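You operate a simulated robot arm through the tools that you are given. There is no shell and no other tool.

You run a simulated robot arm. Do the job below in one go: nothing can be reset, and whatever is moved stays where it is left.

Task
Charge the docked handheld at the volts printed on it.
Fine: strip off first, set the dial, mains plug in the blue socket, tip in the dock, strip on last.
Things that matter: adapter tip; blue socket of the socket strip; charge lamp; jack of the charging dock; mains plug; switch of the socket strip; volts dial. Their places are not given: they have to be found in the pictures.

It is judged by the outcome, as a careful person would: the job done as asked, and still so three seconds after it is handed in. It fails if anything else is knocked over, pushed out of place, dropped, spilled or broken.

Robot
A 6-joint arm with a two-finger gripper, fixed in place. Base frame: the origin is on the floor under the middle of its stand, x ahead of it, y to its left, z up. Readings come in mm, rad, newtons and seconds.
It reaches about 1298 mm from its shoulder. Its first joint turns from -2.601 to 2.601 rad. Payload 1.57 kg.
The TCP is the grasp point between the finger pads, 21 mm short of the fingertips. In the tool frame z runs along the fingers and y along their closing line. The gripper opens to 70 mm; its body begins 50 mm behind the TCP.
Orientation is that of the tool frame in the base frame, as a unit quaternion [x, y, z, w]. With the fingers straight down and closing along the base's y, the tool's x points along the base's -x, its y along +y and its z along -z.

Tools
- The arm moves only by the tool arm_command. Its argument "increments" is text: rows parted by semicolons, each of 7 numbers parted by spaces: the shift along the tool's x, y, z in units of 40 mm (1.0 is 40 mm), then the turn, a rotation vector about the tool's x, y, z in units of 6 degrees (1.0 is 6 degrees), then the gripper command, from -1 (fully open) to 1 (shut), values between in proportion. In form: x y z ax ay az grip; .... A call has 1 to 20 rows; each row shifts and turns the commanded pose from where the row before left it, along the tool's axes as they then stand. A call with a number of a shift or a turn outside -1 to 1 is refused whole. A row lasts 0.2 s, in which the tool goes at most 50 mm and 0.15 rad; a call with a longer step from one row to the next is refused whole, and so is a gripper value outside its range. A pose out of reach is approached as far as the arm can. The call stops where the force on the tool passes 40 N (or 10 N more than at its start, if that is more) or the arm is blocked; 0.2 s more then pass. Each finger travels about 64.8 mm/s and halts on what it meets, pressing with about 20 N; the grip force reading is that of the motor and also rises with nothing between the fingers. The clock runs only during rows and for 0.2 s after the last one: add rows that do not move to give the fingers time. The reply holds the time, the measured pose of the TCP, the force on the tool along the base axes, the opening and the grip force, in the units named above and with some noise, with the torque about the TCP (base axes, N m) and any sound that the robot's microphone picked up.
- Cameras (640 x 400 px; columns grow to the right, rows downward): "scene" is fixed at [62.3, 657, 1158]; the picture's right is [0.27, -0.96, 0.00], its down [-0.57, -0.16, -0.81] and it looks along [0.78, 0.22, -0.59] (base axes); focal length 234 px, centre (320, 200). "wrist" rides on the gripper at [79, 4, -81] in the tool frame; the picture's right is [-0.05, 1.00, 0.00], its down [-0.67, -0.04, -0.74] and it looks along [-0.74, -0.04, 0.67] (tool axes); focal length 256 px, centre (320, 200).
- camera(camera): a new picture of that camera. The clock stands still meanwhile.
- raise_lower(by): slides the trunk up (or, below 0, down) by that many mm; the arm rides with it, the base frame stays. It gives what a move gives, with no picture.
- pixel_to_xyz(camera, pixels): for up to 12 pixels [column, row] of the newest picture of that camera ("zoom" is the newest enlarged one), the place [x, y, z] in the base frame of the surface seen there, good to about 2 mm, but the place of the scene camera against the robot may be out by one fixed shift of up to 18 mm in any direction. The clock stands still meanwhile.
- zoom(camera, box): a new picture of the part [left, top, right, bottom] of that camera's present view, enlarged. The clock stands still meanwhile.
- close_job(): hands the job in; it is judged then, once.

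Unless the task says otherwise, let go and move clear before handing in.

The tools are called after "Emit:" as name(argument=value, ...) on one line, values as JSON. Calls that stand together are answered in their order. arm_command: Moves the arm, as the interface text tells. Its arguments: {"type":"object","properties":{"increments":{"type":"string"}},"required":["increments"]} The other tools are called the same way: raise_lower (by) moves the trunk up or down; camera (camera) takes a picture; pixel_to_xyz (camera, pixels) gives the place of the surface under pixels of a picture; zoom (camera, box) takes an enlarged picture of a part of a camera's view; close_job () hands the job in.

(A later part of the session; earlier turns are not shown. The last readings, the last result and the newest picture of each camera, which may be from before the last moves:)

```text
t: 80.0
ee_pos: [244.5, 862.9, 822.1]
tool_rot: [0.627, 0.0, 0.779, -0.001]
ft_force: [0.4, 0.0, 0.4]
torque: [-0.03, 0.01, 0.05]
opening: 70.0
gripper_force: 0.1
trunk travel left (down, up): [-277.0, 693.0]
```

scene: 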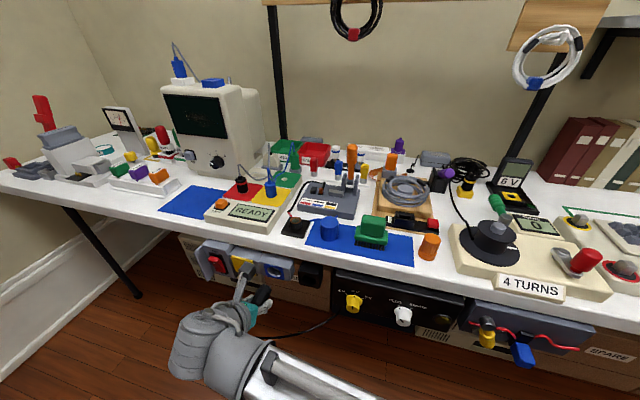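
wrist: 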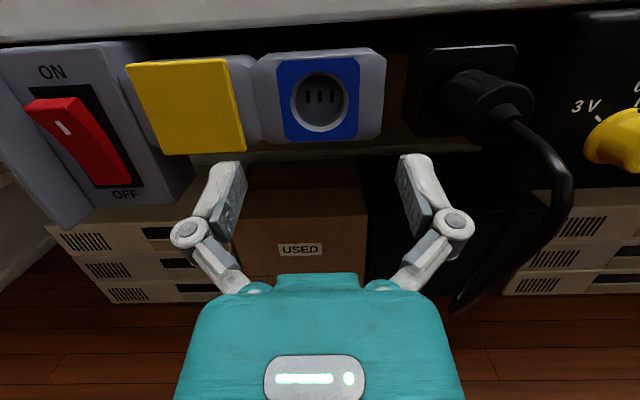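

Now tilt back to −42° and return in front of the parked plug.

Emit:
arm_command(increments="0 0 0 0 -1 0 -1; 0 0 0 0 -1 0 -1; 0 0 0 0 -1 0 -1; 0 0 0 0 -1 0 -1; 0 0 0 0 -1 0 -1; 0 0 0 0 -1 0 -1; 0 0 0 0 -1 0 -1; 0 0 0 0 -1 0 -1; 0 0 0 0 -1 0 -1; 0 0.8 0 0 0 0 -1; 0 0.8 0 0 0 0 -1; 0 0.735 0 0 0 0 -1; 0 0 0 0 0 0 -1")

Emit:
camera(camera="wrist")

```text
t: 82.8
ee_pos: [244.1, 769.1, 658.0]
tool_rot: [0.913, 0.0, 0.409, -0.001]
ft_force: [-0.6, 0.0, -0.3]
torque: [-0.02, 0.0, -0.04]
opening: 69.9
gripper_force: 0.1
out of reach, approached as far as the arm can: row 1, 2, 3, 4, 5, 6, 7, 8, 9
trunk travel left (down, up): [-277.0, 693.0]
```

```text
taken
```

wrist: 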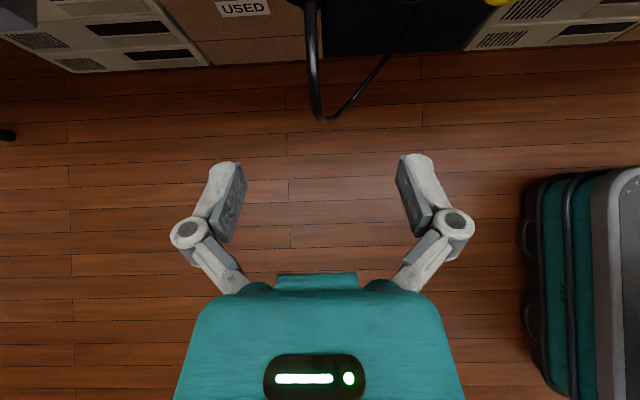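

Approach to x≈340 so the fingers hold just the rear ~20 mm of the plug.

Emit:
arm_command(increments="0.6 0 0.672 0 0 0 -1; 0.6 0 0.672 0 0 0 -1; 0.267 0 0.299 0 0 0 -1; 0.12 0 0.134 0 0 0 -1; 0 0 0 0 0 0 -1")

Emit:
camera(camera="wrist")

Emit:
pixel_to_xyz(camera="wrist", pixels=[[318, 180], [318, 186], [318, 190], [318, 195], [318, 199], [318, 150], [290, 150], [346, 150]])

```text
t: 84.0
ee_pos: [338.4, 767.6, 657.4]
tool_rot: [0.911, -0.001, 0.411, -0.001]
ft_force: [1.0, 1.1, -0.2]
torque: [0.02, 0.01, -0.04]
opening: 69.9
gripper_force: 0.2
trunk travel left (down, up): [-277.0, 693.0]
```

```text
taken
```

wrist: 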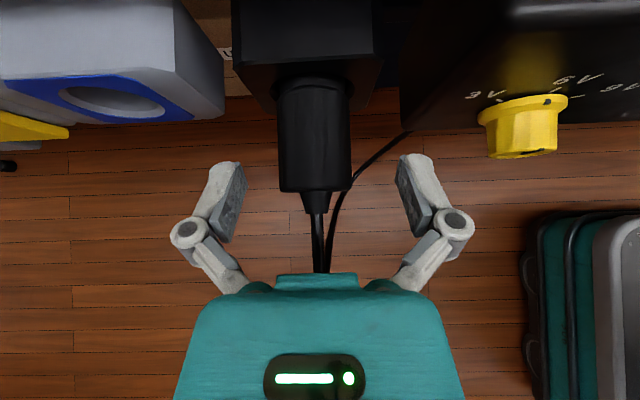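

```text
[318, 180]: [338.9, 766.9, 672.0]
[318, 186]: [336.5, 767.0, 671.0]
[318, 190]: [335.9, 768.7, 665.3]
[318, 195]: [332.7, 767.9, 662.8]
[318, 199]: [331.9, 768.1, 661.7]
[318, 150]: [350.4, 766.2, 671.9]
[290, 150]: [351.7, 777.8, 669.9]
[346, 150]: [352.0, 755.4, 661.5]
```

The plug is ~2 mm to the +y side of the gripper's centre; I'll correct that, advance 1.5 mm and grip.

Emit:
arm_command(increments="0.025 -0.048 0.028 0 0 0 -1; 0 0 0 0 0 0 0; 0 0 0 0 0 0 1; 0 0 0 0 0 0 1; 0 0 0 0 0 0 1; 0 0 0 0 0 0 1")

Emit:
camera(camera="wrist")

```text
t: 85.4
ee_pos: [339.3, 770.1, 659.3]
tool_rot: [0.912, -0.001, 0.41, 0.0]
ft_force: [-2.6, -6.6, 0.6]
torque: [-0.09, 0.02, -0.1]
opening: 31.7
gripper_force: 20.0
trunk travel left (down, up): [-277.0, 693.0]
```

```text
taken
```

wrist: 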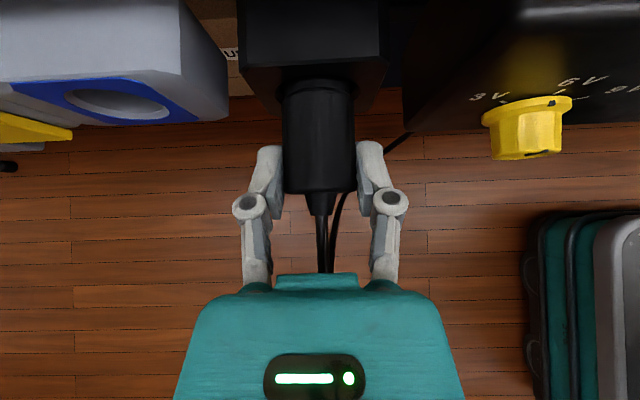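

Gripped at the rear (31.7 mm). Pull straight out 50 mm.

Emit:
arm_command(increments="-0.0834 0 -0.0934 0 0 0 1; -0.167 0 -0.187 0 0 0 1; -0.167 0 -0.187 0 0 0 1; -0.167 0 -0.187 0 0 0 1; -0.167 0 -0.187 0 0 0 1; 0 -0.45 0 0 0 0 1; 0 -0.45 0 0 0 0 1; 0 -0.45 0 0 0 0 1; 0 -0.45 0 0 0 0 1; 0 -0.45 0 0 0 0 1; 0 0 0 0 0 0 1")

Emit:
camera(camera="wrist")

Emit:
zoom(camera="wrist", box=[230, 0, 402, 108])

```text
t: 87.8
ee_pos: [294.8, 860.4, 658.4]
tool_rot: [0.912, -0.001, 0.411, 0.0]
ft_force: [-0.8, 0.6, 0.2]
torque: [0.0, 0.02, 0.02]
opening: 31.2
gripper_force: 20.1
trunk travel left (down, up): [-277.0, 693.0]
```

```text
taken
```

wrist: 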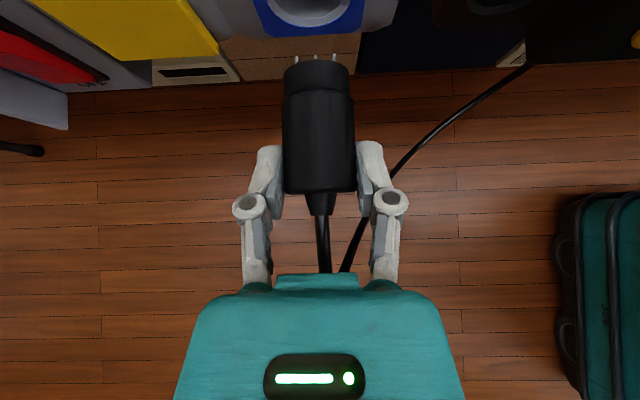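

```text
3.70 times, centred on (316, 54) of wrist
```

zoom: 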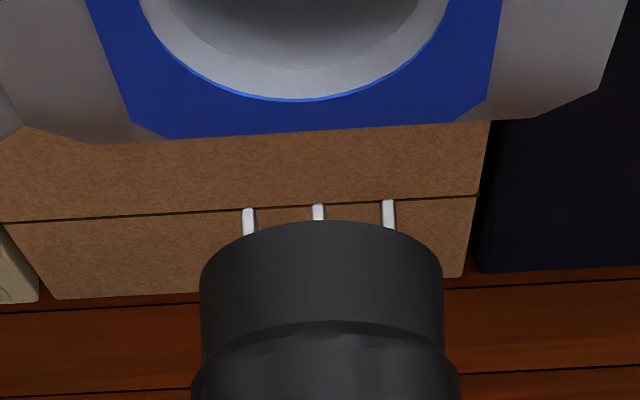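

Now I'll measure the prongs repeatedly for averaging (zoom (248,218), (318,212), (388,210)).

Emit:
pixel_to_xyz(camera="zoom", pixels=[[248, 214], [248, 220], [248, 228], [318, 209], [318, 213], [318, 217], [388, 206], [388, 214], [388, 222], [249, 224], [318, 211], [389, 218]])

Emit:
pixel_to_xyz(camera="zoom", pixels=[[248, 214], [248, 220], [248, 228], [318, 209], [318, 213], [318, 217], [388, 206], [388, 214], [388, 222], [318, 240], [318, 260], [318, 280]])

```text
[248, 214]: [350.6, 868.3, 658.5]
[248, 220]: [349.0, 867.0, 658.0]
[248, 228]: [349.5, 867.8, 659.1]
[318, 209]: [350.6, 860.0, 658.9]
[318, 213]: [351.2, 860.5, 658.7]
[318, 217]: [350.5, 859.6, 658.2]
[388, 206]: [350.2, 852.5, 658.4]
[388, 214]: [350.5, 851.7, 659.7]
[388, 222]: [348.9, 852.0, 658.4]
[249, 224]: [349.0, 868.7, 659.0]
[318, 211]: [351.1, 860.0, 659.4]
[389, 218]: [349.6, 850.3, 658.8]
```

```text
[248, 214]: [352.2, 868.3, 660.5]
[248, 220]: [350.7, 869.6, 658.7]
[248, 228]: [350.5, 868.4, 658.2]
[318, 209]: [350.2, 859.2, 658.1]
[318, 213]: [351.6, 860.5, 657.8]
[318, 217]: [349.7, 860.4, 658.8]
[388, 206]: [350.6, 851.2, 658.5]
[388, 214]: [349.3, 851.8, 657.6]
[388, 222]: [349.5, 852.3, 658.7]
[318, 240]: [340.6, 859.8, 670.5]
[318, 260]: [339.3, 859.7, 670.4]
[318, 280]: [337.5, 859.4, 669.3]
```

Prongs average y≈860.0 (868.3/860.0/851.7), so I need +1.9 mm. z is fine (axis ≈656.0 vs slots 655.6). Shift and advance 38 mm.

Emit:
arm_command(increments="0 -0.0475 0 0 0 0 1; 0.15 0 0.168 0 0 0 1; 0.15 0 0.168 0 0 0 1; 0.15 0 0.168 0 0 0 1; 0.15 0 0.168 0 0 0 1; 0 0 0 0 0 0 1")

Emit:
camera(camera="wrist")

Emit:
zoom(camera="wrist", box=[240, 30, 400, 130])

```text
t: 89.2
ee_pos: [332.9, 862.1, 658.0]
tool_rot: [0.912, -0.001, 0.41, 0.0]
ft_force: [-0.1, -0.3, -0.2]
torque: [-0.04, -0.02, 0.01]
opening: 31.5
gripper_force: 19.5
trunk travel left (down, up): [-277.0, 693.0]
```

```text
taken
```

wrist: 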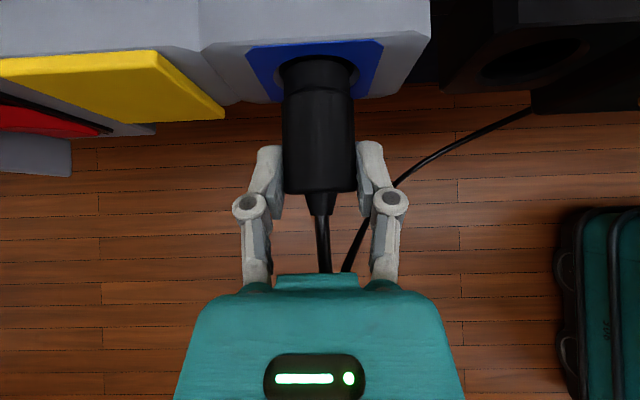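

```text
4.00 times, centred on (320, 80) of wrist
```

zoom: 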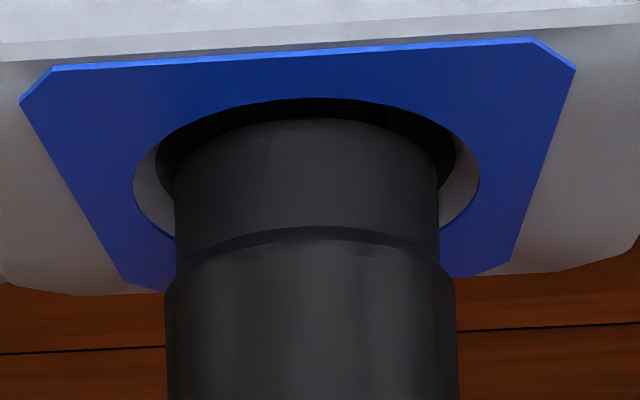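

No force; the nose is centred. I'll continue in 2 mm steps with readings.

Emit:
arm_command(increments="0.0334 0 0.0374 0 0 0 1; 0.0334 0 0.0374 0 0 0 1; 0 0 0 0 0 0 1")

Emit:
arm_command(increments="0.0334 0 0.0374 0 0 0 1; 0 0 0 0 0 0 1")

Emit:
arm_command(increments="0.0334 0 0.0374 0 0 0 1; 0 0 0 0 0 0 1")

```text
t: 90.0
ee_pos: [334.1, 862.5, 658.6]
tool_rot: [0.912, -0.001, 0.41, 0.0]
ft_force: [-11.0, -3.6, 0.0]
torque: [-0.02, 0.03, -0.09]
opening: 31.5
gripper_force: 19.8
trunk travel left (down, up): [-277.0, 693.0]
```

```text
t: 90.6
ee_pos: [336.9, 862.8, 658.5]
tool_rot: [0.912, 0.0, 0.41, -0.001]
ft_force: [-12.2, -5.9, -0.6]
torque: [0.01, 0.07, -0.14]
opening: 31.5
gripper_force: 19.9
trunk travel left (down, up): [-277.0, 693.0]
```

```text
t: 91.2
ee_pos: [338.8, 862.8, 658.6]
tool_rot: [0.912, 0.0, 0.409, -0.001]
ft_force: [-12.1, -9.4, -3.6]
torque: [-0.05, 0.09, -0.17]
opening: 31.5
gripper_force: 19.9
trunk travel left (down, up): [-277.0, 693.0]
```

Steady ~12 N while it advances, with growing −y side force (−9 N). I'll check whether the plug is advancing or slipping.

Emit:
camera(camera="wrist")

Emit:
zoom(camera="wrist", box=[240, 30, 400, 130])

Emit:
pixel_to_xyz(camera="wrist", pixels=[[318, 180], [318, 188], [318, 192], [290, 170], [346, 170], [318, 120], [318, 110], [290, 130], [346, 130]])

```text
taken
```

wrist: 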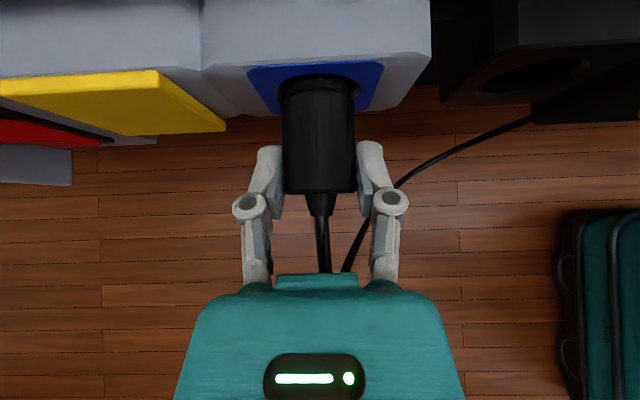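

```text
4.00 times, centred on (320, 80) of wrist
```

zoom: 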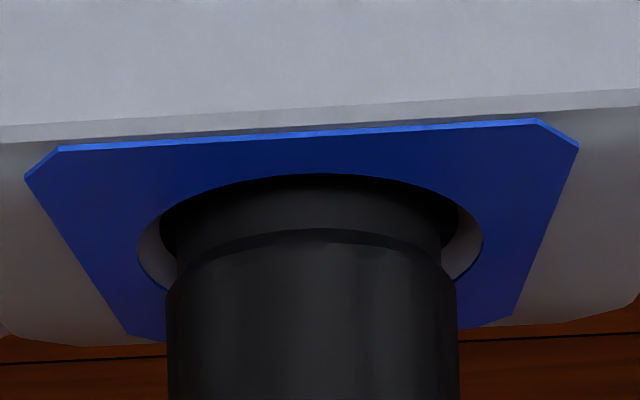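

```text
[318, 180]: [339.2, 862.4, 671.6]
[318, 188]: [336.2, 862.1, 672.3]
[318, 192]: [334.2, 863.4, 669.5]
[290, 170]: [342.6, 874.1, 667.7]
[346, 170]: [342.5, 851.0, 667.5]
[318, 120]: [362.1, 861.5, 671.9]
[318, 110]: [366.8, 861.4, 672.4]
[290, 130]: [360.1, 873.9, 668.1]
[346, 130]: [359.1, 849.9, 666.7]
```

The plug advances without slipping (rear row still 192), tips ≈396. The −y push suggests easing toward −y; I'll shift 1 mm that way and see the side force.

Emit:
arm_command(increments="0 0.025 0 0 0 0 1; 0 0 0 0 0 0 1")

Emit:
arm_command(increments="0 0.025 0 0 0 0 1; 0 0 0 0 0 0 1")

```text
t: 91.8
ee_pos: [340.5, 862.2, 658.0]
tool_rot: [0.912, -0.001, 0.41, -0.001]
ft_force: [-10.0, 1.0, -0.7]
torque: [0.0, 0.02, 0.05]
opening: 31.4
gripper_force: 20.0
trunk travel left (down, up): [-277.0, 693.0]
```

```text
t: 92.4
ee_pos: [338.9, 862.1, 658.5]
tool_rot: [0.912, 0.002, 0.411, -0.003]
ft_force: [-6.1, 13.7, 5.2]
torque: [0.11, -0.06, 0.23]
opening: 31.5
gripper_force: 19.9
trunk travel left (down, up): [-277.0, 693.0]
```

The side force swings from −9 to +14 N over 2 mm: the plug is laterally captured, neutral after the first shift. I'll go back to neutral and push on.

Emit:
arm_command(increments="0 -0.0245 0 0 0 0 1; 0.0334 0 0.0374 0 0 0 1; 0 0 0 0 0 0 1")

Emit:
arm_command(increments="0.0334 0 0.0374 0 0 0 1; 0 0 0 0 0 0 1")

Emit:
arm_command(increments="0.0334 0 0.0374 0 0 0 1; 0 0 0 0 0 0 1")

```text
t: 93.2
ee_pos: [342.1, 863.3, 658.2]
tool_rot: [0.912, 0.0, 0.411, -0.001]
ft_force: [-11.8, 6.5, 5.5]
torque: [0.06, -0.05, 0.13]
opening: 31.5
gripper_force: 20.2
trunk travel left (down, up): [-277.0, 693.0]
```

```text
t: 93.8
ee_pos: [341.6, 862.6, 658.7]
tool_rot: [0.913, -0.001, 0.409, 0.0]
ft_force: [-21.3, 4.6, 5.1]
torque: [0.03, 0.02, 0.15]
opening: 31.5
gripper_force: 20.0
trunk travel left (down, up): [-277.0, 693.0]
```

```text
t: 94.4
ee_pos: [343.9, 862.8, 658.1]
tool_rot: [0.913, 0.0, 0.408, -0.001]
ft_force: [-24.7, 4.7, -1.1]
torque: [0.07, 0.13, 0.15]
opening: 31.5
gripper_force: 19.9
trunk travel left (down, up): [-277.0, 693.0]
```

Axial force has risen to ~−25 N at x≈344. I'll look at how deep it is and whether it slid in the fingers.

Emit:
camera(camera="wrist")

Emit:
zoom(camera="wrist", box=[240, 40, 400, 140])

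Emit:
pixel_to_xyz(camera="wrist", pixels=[[318, 180], [318, 188], [318, 192], [318, 196], [318, 120], [318, 100]])

```text
taken
```

wrist: 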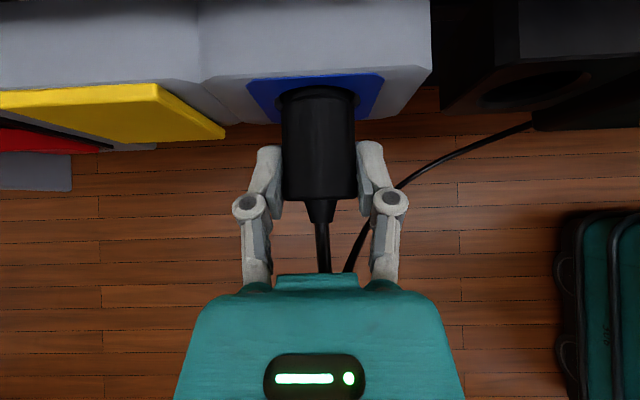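

```text
4.00 times, centred on (320, 90) of wrist
```

zoom: 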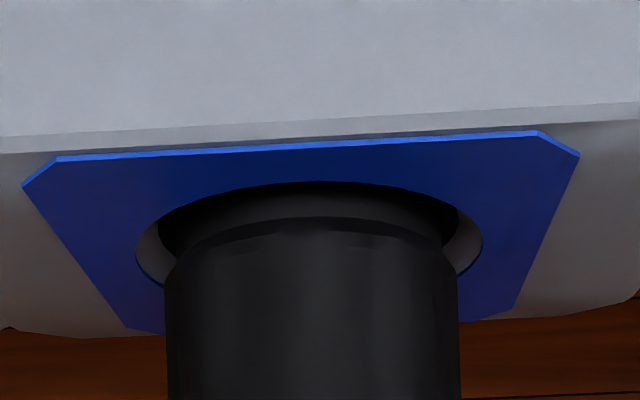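

```text
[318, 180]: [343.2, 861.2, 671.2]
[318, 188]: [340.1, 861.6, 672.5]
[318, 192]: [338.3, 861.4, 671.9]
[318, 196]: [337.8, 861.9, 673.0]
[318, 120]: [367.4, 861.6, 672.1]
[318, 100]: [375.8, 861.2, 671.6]
```

The plug's rear is at ≈338, slightly deeper than it was when parked (≈336), and the "slots" read the same depth as the floor (they are surface marks), so this looks like its seat. I'll push a little more to be sure.

Emit:
arm_command(increments="0.0334 0 0.0374 0 0 0 1; 0.0334 0 0.0374 0 0 0 1; 0 0 0 0 0 0 1")

Emit:
camera(camera="wrist")

Emit:
pixel_to_xyz(camera="wrist", pixels=[[318, 188], [318, 194], [318, 198], [318, 202], [318, 206], [318, 209], [318, 120], [318, 104]])

Emit:
zoom(camera="wrist", box=[240, 40, 400, 140])

```text
t: 95.2
ee_pos: [347.1, 862.2, 658.2]
tool_rot: [0.912, 0.0, 0.41, -0.001]
ft_force: [-24.2, 8.6, -1.0]
torque: [0.01, 0.09, 0.2]
opening: 31.4
gripper_force: 19.7
trunk travel left (down, up): [-277.0, 693.0]
```

```text
taken
```

wrist: 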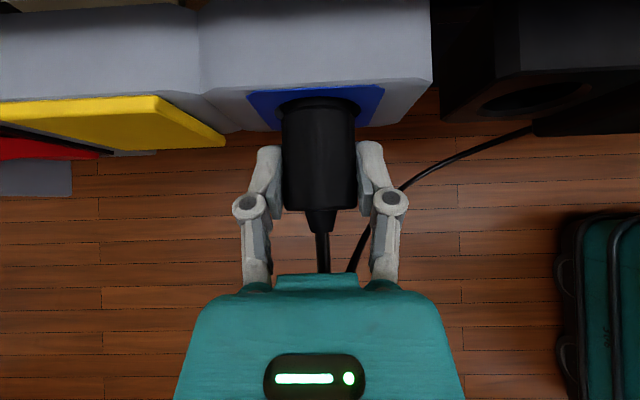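

```text
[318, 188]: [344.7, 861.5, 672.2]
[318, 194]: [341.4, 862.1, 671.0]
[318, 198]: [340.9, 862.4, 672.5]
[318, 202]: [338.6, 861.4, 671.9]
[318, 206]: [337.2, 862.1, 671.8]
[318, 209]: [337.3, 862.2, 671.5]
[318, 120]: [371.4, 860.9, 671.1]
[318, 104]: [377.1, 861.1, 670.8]
```

```text
4.00 times, centred on (320, 90) of wrist
```

zoom: 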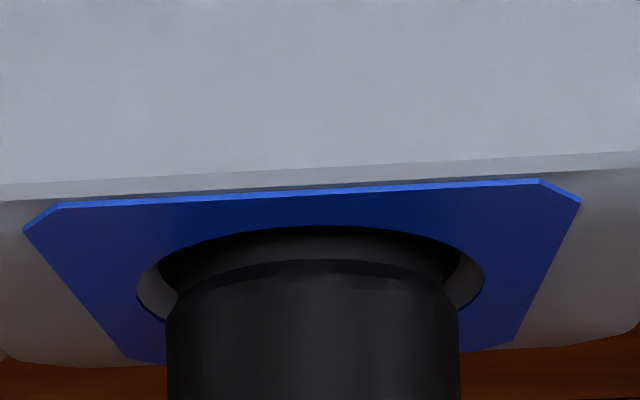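

The plug won't go deeper: rear ≈337, shoulder ≈377, sliding in the fingers at 24 N — seated. I'll relieve the push by 3 mm, then open the fingers.

Emit:
arm_command(increments="-0.025 0 -0.028 0 0 0 1; -0.025 0 -0.028 0 0 0 1; 0 0 0 0 0 0 1")

Emit:
arm_command(increments="0 0 0 0 0 0 0.3; 0 0 0 0 0 0 0; 0 0 0 0 0 0 -0.5; 0 0 0 0 0 0 -1; 0 0 0 0 0 0 -1")

Emit:
camera(camera="wrist")

Emit:
pixel_to_xyz(camera="wrist", pixels=[[318, 188], [318, 194], [318, 198], [318, 202], [318, 206], [318, 120], [318, 104]])

```text
t: 96.0
ee_pos: [348.9, 862.0, 657.7]
tool_rot: [0.912, -0.001, 0.411, 0.0]
ft_force: [1.9, 14.9, 1.6]
torque: [0.06, -0.03, 0.19]
opening: 31.4
gripper_force: 20.5
trunk travel left (down, up): [-277.0, 693.0]
```

```text
t: 97.2
ee_pos: [345.4, 861.1, 658.0]
tool_rot: [0.912, -0.001, 0.41, 0.0]
ft_force: [0.0, -0.9, 0.1]
torque: [0.0, -0.02, -0.02]
opening: 70.1
gripper_force: 0.0
trunk travel left (down, up): [-277.0, 693.0]
```

```text
taken
```

wrist: 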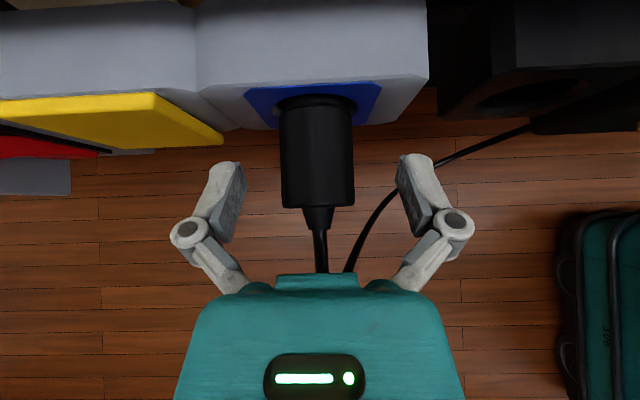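

```text
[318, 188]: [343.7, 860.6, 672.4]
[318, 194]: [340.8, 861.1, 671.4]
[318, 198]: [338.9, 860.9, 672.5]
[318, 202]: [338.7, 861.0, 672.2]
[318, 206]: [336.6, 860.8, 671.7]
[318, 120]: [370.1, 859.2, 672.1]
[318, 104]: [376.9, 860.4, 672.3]
```

The plug holds in the blue socket on its own. I'll back off and pitch up to look at it from the front.

Emit:
arm_command(increments="-0.5 0 -0.56 0 0 0 -1; -0.6 0 -0.672 0 0 0 -1; -0.6 0 -0.672 0 0 0 -1; 0 0 0 0 1 0 -1; 0 0 0 0 1 0 -1; 0 0 0 0 1 0 -1; 0 0 0 0 1 0 -1; 0 0 0 0 1 0 -1; 0 0 0 0 1 0 -1; 0 0 0 0 1 0 -1; 0 0 0 0 1 0 -1; 0 0 0 0 1 0 -1; 0 0 0 0 0 0 -1")

Emit:
raise_lower(by=-140)

Emit:
camera(camera="wrist")

Emit:
zoom(camera="wrist", box=[240, 40, 400, 140])

```text
t: 100.0
ee_pos: [245.0, 860.5, 820.8]
tool_rot: [0.627, -0.001, 0.779, 0.0]
ft_force: [0.0, -0.3, -0.1]
torque: [0.0, 0.01, -0.01]
opening: 70.0
gripper_force: 0.1
out of reach, approached as far as the arm can: row 4, 5, 6, 7, 8, 9, 10, 11, 12
trunk travel left (down, up): [-277.0, 693.0]
```

```text
t: 101.7
ee_pos: [244.5, 861.5, 681.1]
tool_rot: [0.627, -0.001, 0.779, 0.0]
ft_force: [1.2, 0.0, 0.0]
torque: [-0.01, 0.02, 0.02]
opening: 69.8
gripper_force: 0.1
trunk travel left (down, up): [-137.0, 833.0]
```

```text
taken
```

wrist: 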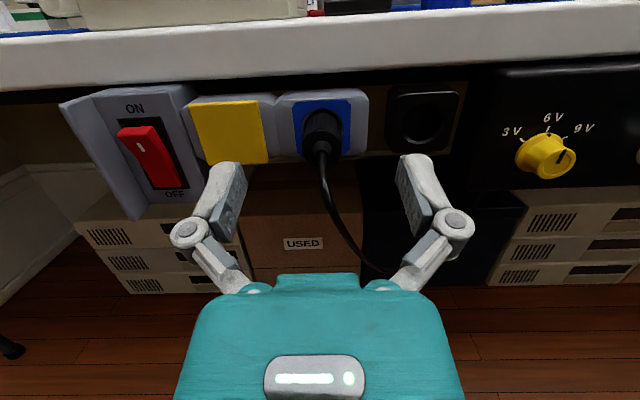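

```text
4.00 times, centred on (320, 90) of wrist
```

zoom: 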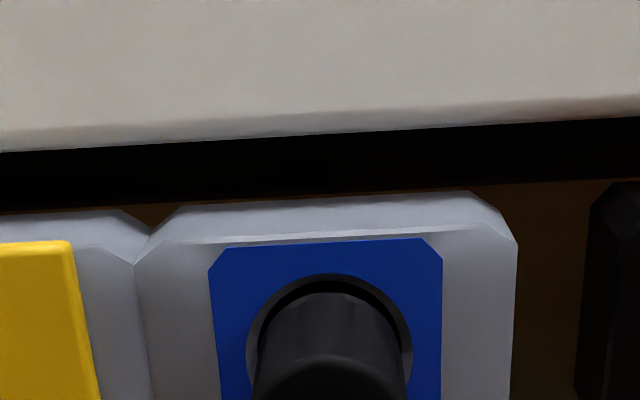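

Plug in, dial at 6 V, switch off. Next the adapter tip: I'll raise the trunk well above the table first, then tilt the tool down.

Emit:
raise_lower(by=450)

Emit:
arm_command(increments="0 0 0 0 -1 0 -1; 0 0 0 0 -1 0 -1; 0 0 0 0 -1 0 -1; 0 0 0 0 -1 0 -1; 0 0 0 0 -1 0 -1; 0 0 0 0 -1 0 -1; 0 0 0 0 -1 0 -1; 0 0 0 0 -1 0 -1; 0 0 0 0 -1 0 -1; 0 0 0 0 -0.5 0 -1; 0 0 0 0 0 0 -1")

Emit:
camera(camera="scene")

```text
refused: 450 is not a number from -400 to 400
```

```text
t: 104.1
ee_pos: [243.8, 862.3, 510.8]
tool_rot: [0.923, 0.0, 0.385, -0.001]
ft_force: [0.1, 0.5, 0.2]
torque: [0.0, -0.01, 0.02]
opening: 69.9
gripper_force: 0.1
out of reach, approached as far as the arm can: row 1, 2, 3, 4, 5, 6, 7, 8, 9, 10
trunk travel left (down, up): [-137.0, 833.0]
```

```text
taken
```

scene: 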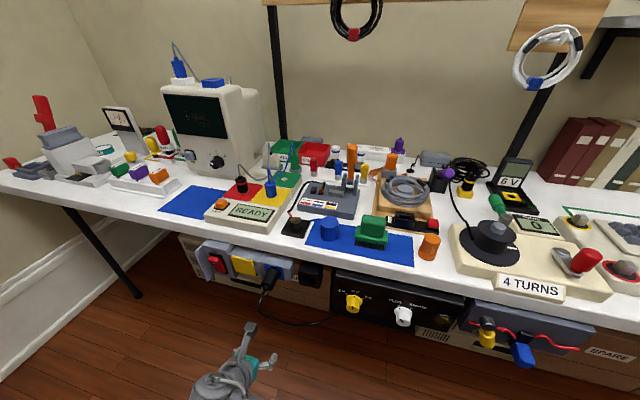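

The raise was refused (limit ±400 per call), so the tilt happened low, but without contact. I'll raise 400 now, then more.

Emit:
raise_lower(by=400)

Emit:
raise_lower(by=60)

Emit:
camera(camera="wrist")

```text
t: 107.9
ee_pos: [244.1, 861.9, 912.0]
tool_rot: [0.923, -0.001, 0.386, 0.0]
ft_force: [-0.1, 0.7, 0.6]
torque: [-0.05, -0.01, -0.01]
opening: 70.1
gripper_force: 0.1
trunk travel left (down, up): [-537.0, 433.0]
```

```text
t: 108.9
ee_pos: [245.8, 861.4, 970.1]
tool_rot: [0.923, -0.001, 0.385, 0.0]
ft_force: [0.2, -0.5, -0.6]
torque: [0.0, 0.0, -0.01]
opening: 69.9
gripper_force: 0.0
trunk travel left (down, up): [-597.0, 373.0]
```

```text
taken
```

wrist: 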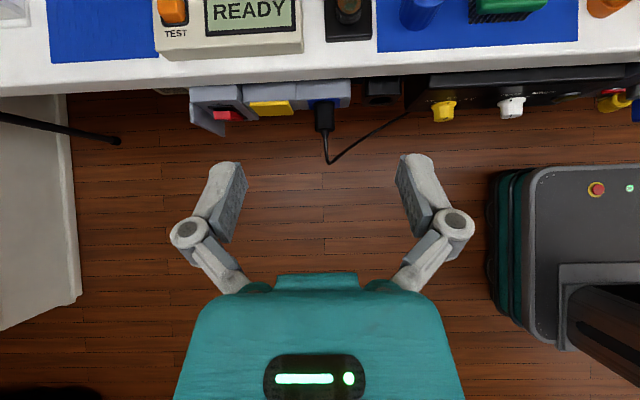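

Clear at z≈970. I'll move over the table toward the dock area in two stages at this height.

Emit:
arm_command(increments="0.534 0.868 0.539 0 0 0 -1; 0.534 0.868 0.539 0 0 0 -1; 0.534 0.868 0.539 0 0 0 -1; 0.534 0.868 0.539 0 0 0 -1; 0.534 0.868 0.539 0 0 0 -1; 0.534 0.868 0.539 0 0 0 -1; 0.534 0.868 0.539 0 0 0 -1; 0 0 0 0 0 0 -1")

Emit:
camera(camera="scene")

```text
t: 110.7
ee_pos: [457.6, 616.0, 970.8]
tool_rot: [0.922, -0.001, 0.386, -0.001]
ft_force: [0.1, 0.9, 0.0]
torque: [0.0, 0.0, -0.01]
opening: 70.0
gripper_force: 0.2
trunk travel left (down, up): [-597.0, 373.0]
```

```text
taken
```

scene: 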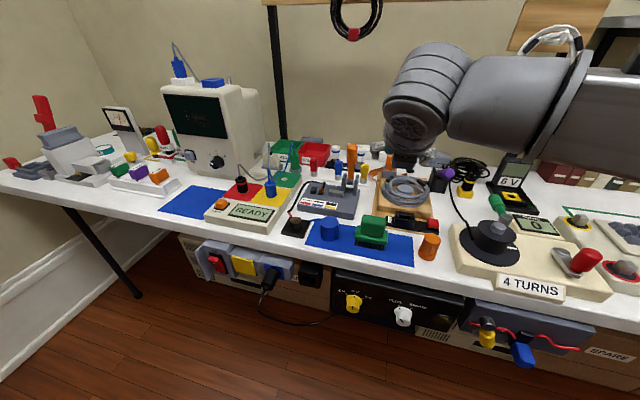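

The forearm passes high over the right-hand items; path remains clear. Continue to above the dock/tip region.

Emit:
arm_command(increments="0.534 0.868 0.539 0 0 0 -1; 0.534 0.868 0.539 0 0 0 -1; 0.534 0.868 0.539 0 0 0 -1; 0.534 0.868 0.539 0 0 0 -1; 0.534 0.868 0.539 0 0 0 -1; 0.534 0.868 0.539 0 0 0 -1; 0.534 0.868 0.539 0 0 0 -1; 0.534 0.868 0.539 0 0 0 -1; 0 0 0 0 0 0 -1")

Emit:
camera(camera="wrist")

Emit:
camera(camera="scene")

```text
t: 112.7
ee_pos: [696.4, 343.0, 970.7]
tool_rot: [0.923, -0.001, 0.385, -0.001]
ft_force: [1.2, -0.7, 0.4]
torque: [0.0, -0.03, 0.04]
opening: 69.7
gripper_force: 0.0
out of reach, approached as far as the arm can: row 7
trunk travel left (down, up): [-597.0, 373.0]
```

```text
taken
```

wrist: 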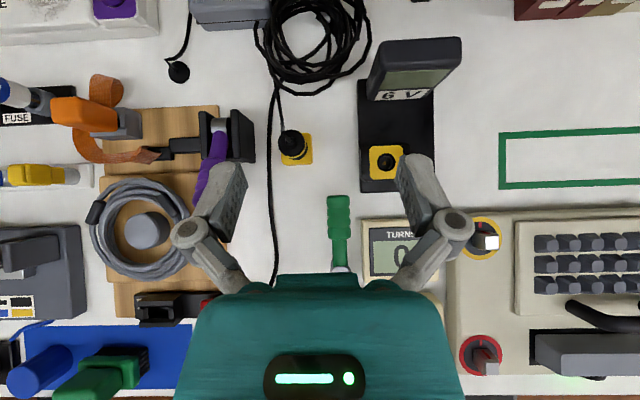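

```text
taken
```

scene: 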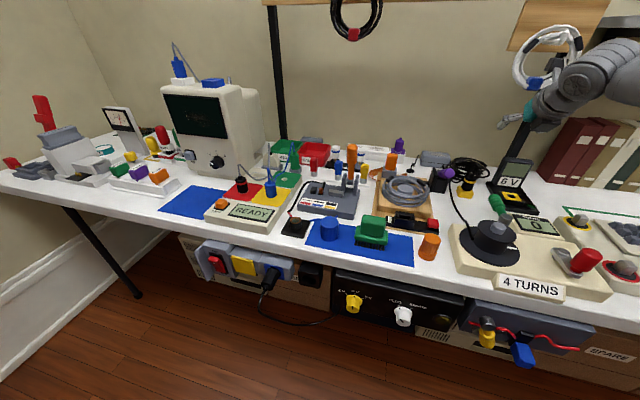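

Excellent top view: adapter tip at (293,147), jack at (386,162), handheld behind at (415,75), purple handle at (210,160), green crank handle at (338,215). I'll zoom and measure.

Emit:
zoom(camera="wrist", box=[250, 90, 346, 180])

Emit:
pixel_to_xyz(camera="zoom", pixels=[[200, 230], [310, 180], [180, 290], [230, 250], [205, 200], [150, 230], [255, 230], [200, 180], [160, 130], [130, 80]])

Emit:
zoom(camera="wrist", box=[340, 30, 468, 210])

Emit:
pixel_to_xyz(camera="wrist", pixels=[[386, 162], [373, 150], [401, 149], [373, 176], [400, 176], [386, 149], [386, 176], [372, 163], [400, 162], [365, 120], [415, 120], [430, 165]])

Emit:
pixel_to_xyz(camera="wrist", pixels=[[338, 200], [338, 235], [338, 262], [215, 150], [235, 130], [210, 125], [400, 95], [410, 60], [450, 45], [486, 240], [605, 345], [560, 240]])

```text
4.44 times, centred on (298, 135) of wrist
```

zoom: 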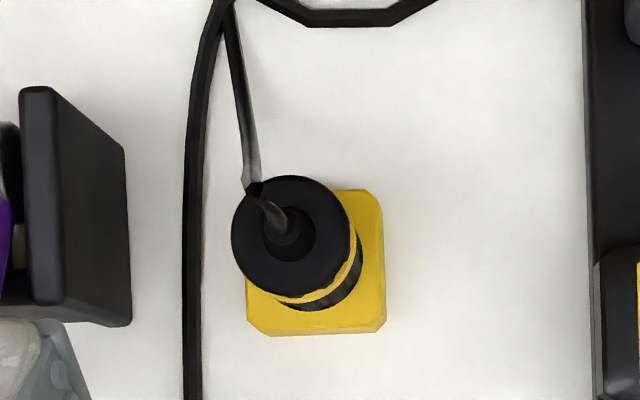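

```text
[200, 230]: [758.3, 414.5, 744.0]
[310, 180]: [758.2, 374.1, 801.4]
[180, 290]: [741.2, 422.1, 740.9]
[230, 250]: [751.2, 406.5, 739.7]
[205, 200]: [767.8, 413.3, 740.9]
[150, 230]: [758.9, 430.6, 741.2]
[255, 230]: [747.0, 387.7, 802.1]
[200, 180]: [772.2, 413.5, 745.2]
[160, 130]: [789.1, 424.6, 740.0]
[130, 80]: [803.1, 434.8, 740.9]
```

```text
2.22 times, centred on (404, 120) of wrist
```

zoom: 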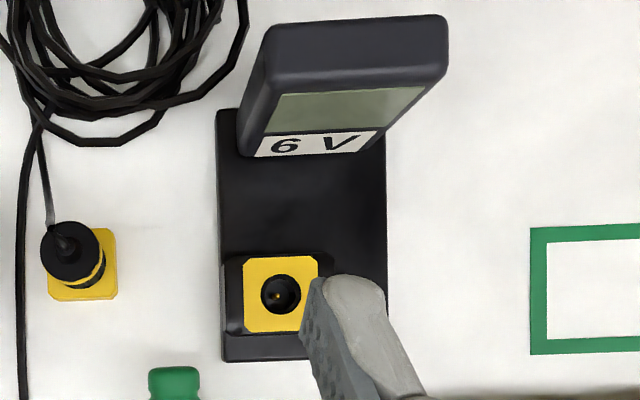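

```text
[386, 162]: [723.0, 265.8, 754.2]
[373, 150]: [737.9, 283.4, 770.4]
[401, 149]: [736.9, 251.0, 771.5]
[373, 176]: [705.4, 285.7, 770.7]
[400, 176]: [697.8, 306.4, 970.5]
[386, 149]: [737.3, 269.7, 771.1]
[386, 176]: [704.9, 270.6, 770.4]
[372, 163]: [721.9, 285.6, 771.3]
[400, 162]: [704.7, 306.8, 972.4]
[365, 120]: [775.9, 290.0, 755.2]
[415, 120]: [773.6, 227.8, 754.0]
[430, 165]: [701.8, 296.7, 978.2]
```

```text
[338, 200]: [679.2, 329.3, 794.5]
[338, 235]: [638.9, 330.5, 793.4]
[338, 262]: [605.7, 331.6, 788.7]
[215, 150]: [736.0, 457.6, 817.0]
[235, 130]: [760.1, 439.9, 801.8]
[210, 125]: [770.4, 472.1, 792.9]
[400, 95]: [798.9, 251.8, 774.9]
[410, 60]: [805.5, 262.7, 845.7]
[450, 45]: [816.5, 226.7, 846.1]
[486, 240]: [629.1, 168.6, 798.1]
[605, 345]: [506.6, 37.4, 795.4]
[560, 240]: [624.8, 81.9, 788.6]
```

Table is at z≈741; jack plate top z≈771 centred near (721,268); tip top rim z≈802. I'll measure the tip and its block more finely and check the heights of neighbours under the forearm.

Emit:
zoom(camera="wrist", box=[250, 90, 346, 180])

Emit:
pixel_to_xyz(camera="zoom", pixels=[[240, 235], [344, 235], [295, 182], [285, 286], [370, 215], [372, 318], [260, 318], [288, 232], [355, 255], [320, 300], [262, 300], [365, 200]])

Emit:
pixel_to_xyz(camera="scene", pixels=[[585, 252], [580, 125], [610, 125], [560, 122], [500, 195], [490, 225], [575, 215], [615, 262], [520, 160], [450, 175], [460, 165], [470, 160]])

```text
4.44 times, centred on (298, 135) of wrist
```

zoom: 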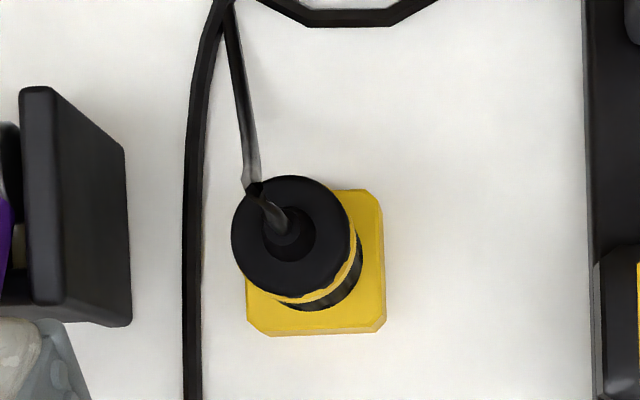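

```text
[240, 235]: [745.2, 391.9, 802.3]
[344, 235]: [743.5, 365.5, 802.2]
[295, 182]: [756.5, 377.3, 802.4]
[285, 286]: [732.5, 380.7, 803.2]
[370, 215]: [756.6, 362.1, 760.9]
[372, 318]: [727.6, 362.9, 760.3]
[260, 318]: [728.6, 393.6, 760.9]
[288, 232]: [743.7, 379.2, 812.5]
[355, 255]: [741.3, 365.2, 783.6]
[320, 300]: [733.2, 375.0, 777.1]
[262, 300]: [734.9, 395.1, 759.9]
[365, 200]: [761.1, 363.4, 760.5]
```

```text
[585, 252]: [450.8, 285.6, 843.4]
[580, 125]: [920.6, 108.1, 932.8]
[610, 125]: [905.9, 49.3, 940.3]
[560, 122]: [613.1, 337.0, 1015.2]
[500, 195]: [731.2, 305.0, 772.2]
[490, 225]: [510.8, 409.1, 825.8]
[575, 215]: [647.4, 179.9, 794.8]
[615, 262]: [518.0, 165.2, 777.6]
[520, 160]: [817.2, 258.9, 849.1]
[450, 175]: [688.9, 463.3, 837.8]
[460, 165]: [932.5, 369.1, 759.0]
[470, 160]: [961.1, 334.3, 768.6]
```

The tip stands upright at (744.5, 378.6), body z 760.5–802.4, about 27 mm across. I'll check the forearm's actual position in the scene before lowering.

Emit:
pixel_to_xyz(camera="scene", pixels=[[545, 105], [565, 100], [585, 85], [600, 95], [610, 70], [630, 95], [635, 60], [600, 60], [520, 115]])

Emit:
zoom(camera="scene", box=[480, 20, 640, 140])

```text
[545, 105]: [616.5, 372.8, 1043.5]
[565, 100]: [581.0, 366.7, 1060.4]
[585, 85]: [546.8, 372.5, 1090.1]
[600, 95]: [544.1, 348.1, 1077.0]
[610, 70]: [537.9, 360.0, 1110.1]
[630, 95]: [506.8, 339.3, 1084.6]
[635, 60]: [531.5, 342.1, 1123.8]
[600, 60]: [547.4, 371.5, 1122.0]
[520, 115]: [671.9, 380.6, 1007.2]
```

```text
3.33 times, centred on (560, 80) of scene
```

zoom: 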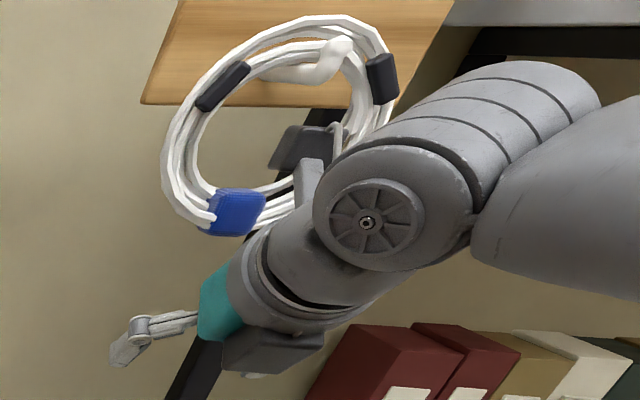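

I'll check the forearm's lower edge height relative to the wrist pivot (zp≈1102 now).

Emit:
pixel_to_xyz(camera="scene", pixels=[[612, 94], [620, 99], [628, 103], [636, 106], [638, 100], [590, 98], [580, 103], [572, 108]])

```text
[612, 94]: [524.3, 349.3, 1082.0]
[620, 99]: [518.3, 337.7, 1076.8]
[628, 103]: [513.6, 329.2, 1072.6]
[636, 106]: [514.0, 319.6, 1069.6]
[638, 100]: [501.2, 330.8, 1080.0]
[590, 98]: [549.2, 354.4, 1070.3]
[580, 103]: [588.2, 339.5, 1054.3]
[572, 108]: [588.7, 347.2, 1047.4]
```

Forearm underside is only ~45 mm below the pivot line, so there is room. Let me check the tip cable's route above the cone.

Emit:
pixel_to_xyz(camera="zoom", pixels=[[272, 212], [262, 200], [254, 189], [250, 165], [245, 130], [235, 80], [228, 30]])

Emit:
zoom(camera="scene", box=[430, 140, 510, 200])

Emit:
pixel_to_xyz(camera="zoom", pixels=[[290, 195], [295, 165], [300, 140], [275, 180], [255, 195], [230, 210], [330, 130]])

```text
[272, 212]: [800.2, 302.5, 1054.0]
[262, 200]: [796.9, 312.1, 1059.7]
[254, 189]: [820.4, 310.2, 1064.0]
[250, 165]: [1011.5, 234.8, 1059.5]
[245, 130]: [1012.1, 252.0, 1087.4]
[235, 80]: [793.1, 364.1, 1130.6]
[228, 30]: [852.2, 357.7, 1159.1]
```

```text
6.67 times, centred on (470, 170) of scene
```

zoom: 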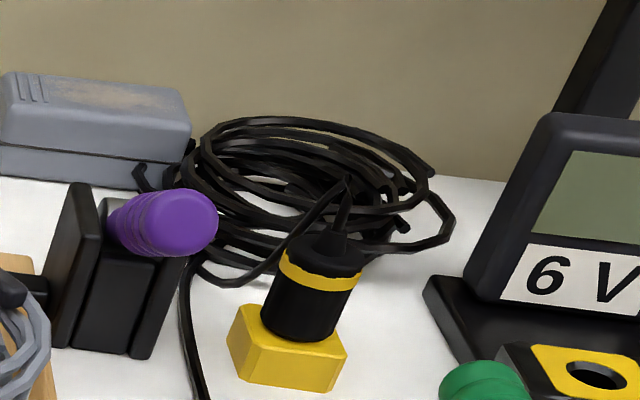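

```text
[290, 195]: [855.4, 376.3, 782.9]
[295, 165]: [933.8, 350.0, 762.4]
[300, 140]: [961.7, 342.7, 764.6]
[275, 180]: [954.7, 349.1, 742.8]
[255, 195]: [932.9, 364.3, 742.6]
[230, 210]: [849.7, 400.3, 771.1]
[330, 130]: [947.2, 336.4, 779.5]
```

The cable rises from the cone to about zoom (347,180) and then folds back toward the coil. I'll read its top height.

Emit:
pixel_to_xyz(camera="zoom", pixels=[[346, 190], [345, 200], [342, 215], [340, 225], [335, 245], [325, 205], [310, 220], [290, 250], [318, 250], [310, 300]])

Emit:
zoom(camera="wrist", box=[250, 90, 346, 180])

Emit:
pixel_to_xyz(camera="zoom", pixels=[[280, 220], [272, 212], [265, 203], [256, 190], [252, 172], [247, 140], [240, 100], [232, 60]])

```text
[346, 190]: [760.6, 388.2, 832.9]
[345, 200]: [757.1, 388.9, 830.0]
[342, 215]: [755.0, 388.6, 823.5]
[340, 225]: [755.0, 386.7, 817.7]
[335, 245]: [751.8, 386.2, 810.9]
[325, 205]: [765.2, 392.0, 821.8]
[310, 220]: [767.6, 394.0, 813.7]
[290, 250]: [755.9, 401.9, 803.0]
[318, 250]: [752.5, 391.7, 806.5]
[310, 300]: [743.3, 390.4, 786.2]
```

```text
4.44 times, centred on (298, 135) of wrist
```

zoom: 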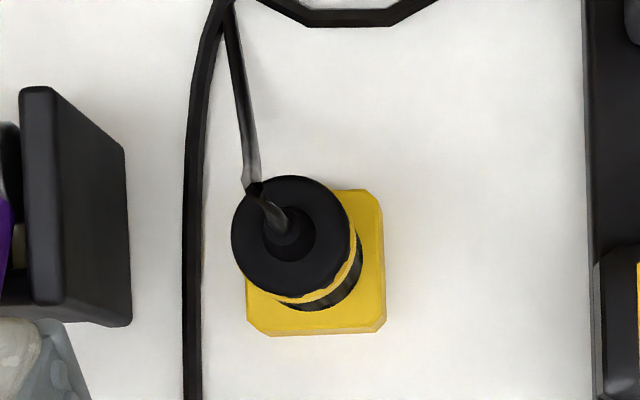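

```text
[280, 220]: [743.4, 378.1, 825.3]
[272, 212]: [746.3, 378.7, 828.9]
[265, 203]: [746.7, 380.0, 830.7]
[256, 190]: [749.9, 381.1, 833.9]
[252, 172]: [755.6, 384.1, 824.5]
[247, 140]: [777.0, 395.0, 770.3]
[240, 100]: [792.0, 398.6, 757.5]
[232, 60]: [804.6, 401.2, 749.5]
```

The cable peaks at z≈834 and falls on the far (+x) side, leaving the palm side free. I'll position above the tip with a 45 mm opening.

Emit:
arm_command(increments="0.4233 -0.445 0.4275 0 0 0 -0.286; 0.4233 -0.445 0.4275 0 0 0 -0.286; 0 0 0 0 0 0 -0.286; 0 0 0 0 0 0 -0.286")

Emit:
camera(camera="wrist")

```text
t: 113.7
ee_pos: [748.0, 378.5, 972.1]
tool_rot: [0.923, 0.0, 0.385, -0.001]
ft_force: [0.6, -0.2, 0.7]
torque: [0.02, 0.02, 0.0]
opening: 44.9
gripper_force: 0.0
trunk travel left (down, up): [-597.0, 373.0]
```

```text
taken
```

wrist: 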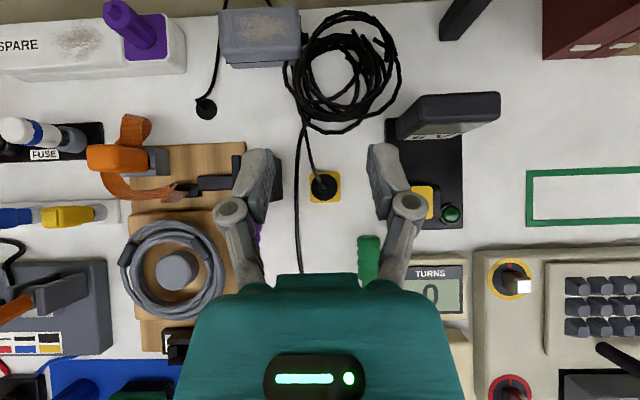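

The tip is nearly straight under the TCP at (323,186). I'll measure it again from here, and also the jack (430,205).

Emit:
zoom(camera="wrist", box=[290, 150, 370, 220])

Emit:
pixel_to_xyz(camera="wrist", pixels=[[311, 186], [336, 186], [323, 174], [323, 198], [313, 178], [334, 194], [339, 200], [308, 200], [340, 173], [309, 173], [451, 214], [424, 190]])

```text
5.71 times, centred on (330, 185) of wrist
```

zoom: 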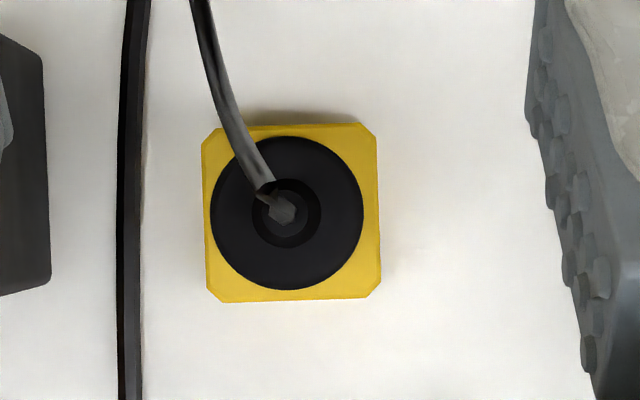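

```text
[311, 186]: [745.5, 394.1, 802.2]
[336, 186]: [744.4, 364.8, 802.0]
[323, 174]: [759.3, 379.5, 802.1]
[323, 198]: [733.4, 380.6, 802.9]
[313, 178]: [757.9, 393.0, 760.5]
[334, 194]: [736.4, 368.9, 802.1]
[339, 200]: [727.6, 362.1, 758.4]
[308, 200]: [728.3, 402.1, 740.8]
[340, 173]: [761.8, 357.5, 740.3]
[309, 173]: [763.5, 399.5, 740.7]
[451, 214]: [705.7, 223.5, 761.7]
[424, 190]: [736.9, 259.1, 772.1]
```

The tip's centre is within ~2 mm of the TCP in x and y. I'll lower 110 mm and re-check.

Emit:
raise_lower(by=-110)

Emit:
camera(camera="wrist")

Emit:
zoom(camera="wrist", box=[260, 120, 388, 230])

Emit:
camera(camera="scene")

```text
t: 115.1
ee_pos: [747.2, 378.6, 860.4]
tool_rot: [0.923, 0.0, 0.386, -0.001]
ft_force: [-0.3, -0.2, -0.7]
torque: [-0.02, -0.01, 0.04]
opening: 45.1
gripper_force: 0.0
trunk travel left (down, up): [-487.0, 483.0]
```

```text
taken
```

wrist: 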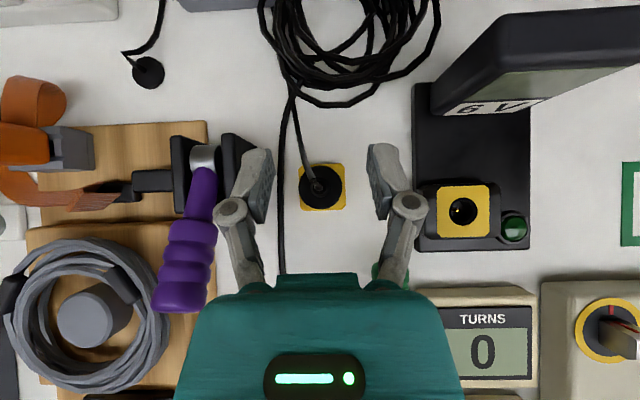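

```text
3.64 times, centred on (324, 175) of wrist
```

zoom: 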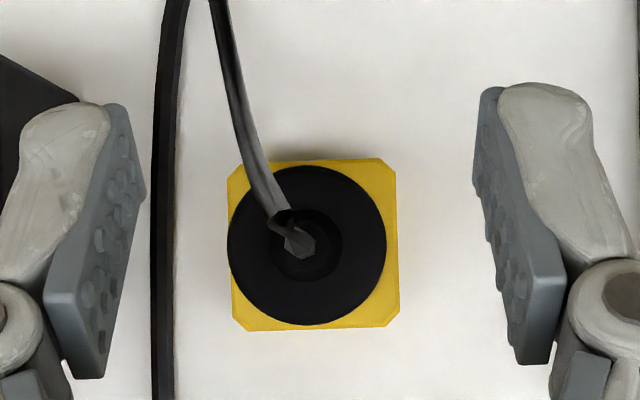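

```text
taken
```

scene: 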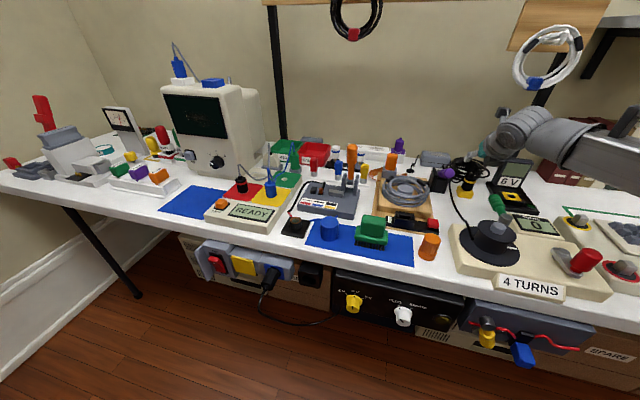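

The purple handle at (190,240) is close to the left of the gripper. I'll check its extents and the green handle's, versus the gripper body when lowered.

Emit:
pixel_to_xyz(camera="wrist", pixels=[[213, 190], [214, 225], [212, 240], [205, 290], [185, 240], [175, 290], [200, 155], [235, 140], [250, 160], [378, 270], [160, 300], [190, 200]])

Emit:
pixel_to_xyz(camera="wrist", pixels=[[215, 300], [200, 330], [430, 300], [232, 208], [407, 206], [258, 155], [382, 150], [245, 250], [320, 280], [190, 360], [450, 360], [407, 195]])

```text
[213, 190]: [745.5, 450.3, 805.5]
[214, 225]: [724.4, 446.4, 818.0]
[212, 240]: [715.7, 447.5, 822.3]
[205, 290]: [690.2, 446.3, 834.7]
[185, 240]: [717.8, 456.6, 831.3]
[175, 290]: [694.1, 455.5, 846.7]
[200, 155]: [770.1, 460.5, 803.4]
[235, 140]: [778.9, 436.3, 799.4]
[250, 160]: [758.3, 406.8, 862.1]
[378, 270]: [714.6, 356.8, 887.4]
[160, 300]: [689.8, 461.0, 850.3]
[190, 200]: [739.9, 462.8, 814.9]
```

```text
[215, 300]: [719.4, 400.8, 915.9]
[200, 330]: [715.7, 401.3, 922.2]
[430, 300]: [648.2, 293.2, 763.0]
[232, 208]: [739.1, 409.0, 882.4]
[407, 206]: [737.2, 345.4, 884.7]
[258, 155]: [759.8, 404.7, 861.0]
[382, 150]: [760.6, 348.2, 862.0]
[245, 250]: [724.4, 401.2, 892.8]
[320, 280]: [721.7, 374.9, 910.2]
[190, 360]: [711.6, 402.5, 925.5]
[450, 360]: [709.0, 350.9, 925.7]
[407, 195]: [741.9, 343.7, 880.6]
```

Clearances are fine (purple handle edge y≈446 vs gripper ≤415). I'll re-measure the tip's rim from this height.

Emit:
zoom(camera="wrist", box=[260, 120, 388, 230])

Emit:
pixel_to_xyz(camera="zoom", pixels=[[232, 245], [381, 245], [320, 171], [307, 319], [232, 235], [381, 235], [330, 171], [317, 319], [232, 255], [381, 255], [340, 175], [297, 319]])

```text
3.64 times, centred on (324, 175) of wrist
```

zoom: 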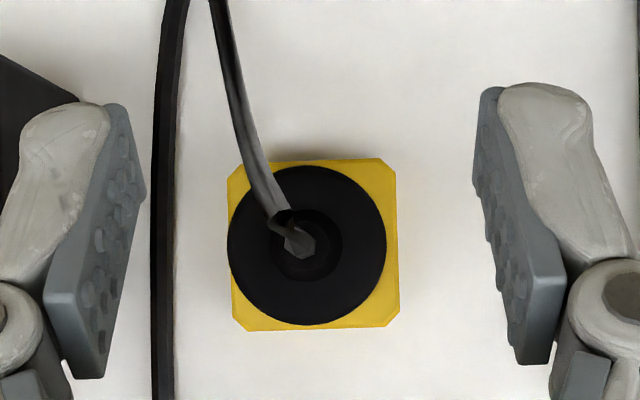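

```text
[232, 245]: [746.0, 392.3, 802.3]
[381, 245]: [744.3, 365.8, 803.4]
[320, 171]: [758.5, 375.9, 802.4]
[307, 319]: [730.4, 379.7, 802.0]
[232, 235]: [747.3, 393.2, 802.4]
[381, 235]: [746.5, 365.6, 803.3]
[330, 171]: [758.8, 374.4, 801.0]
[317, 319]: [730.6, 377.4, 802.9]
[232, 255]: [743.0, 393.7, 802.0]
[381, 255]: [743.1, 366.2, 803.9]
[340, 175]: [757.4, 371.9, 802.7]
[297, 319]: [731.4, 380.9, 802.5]
```

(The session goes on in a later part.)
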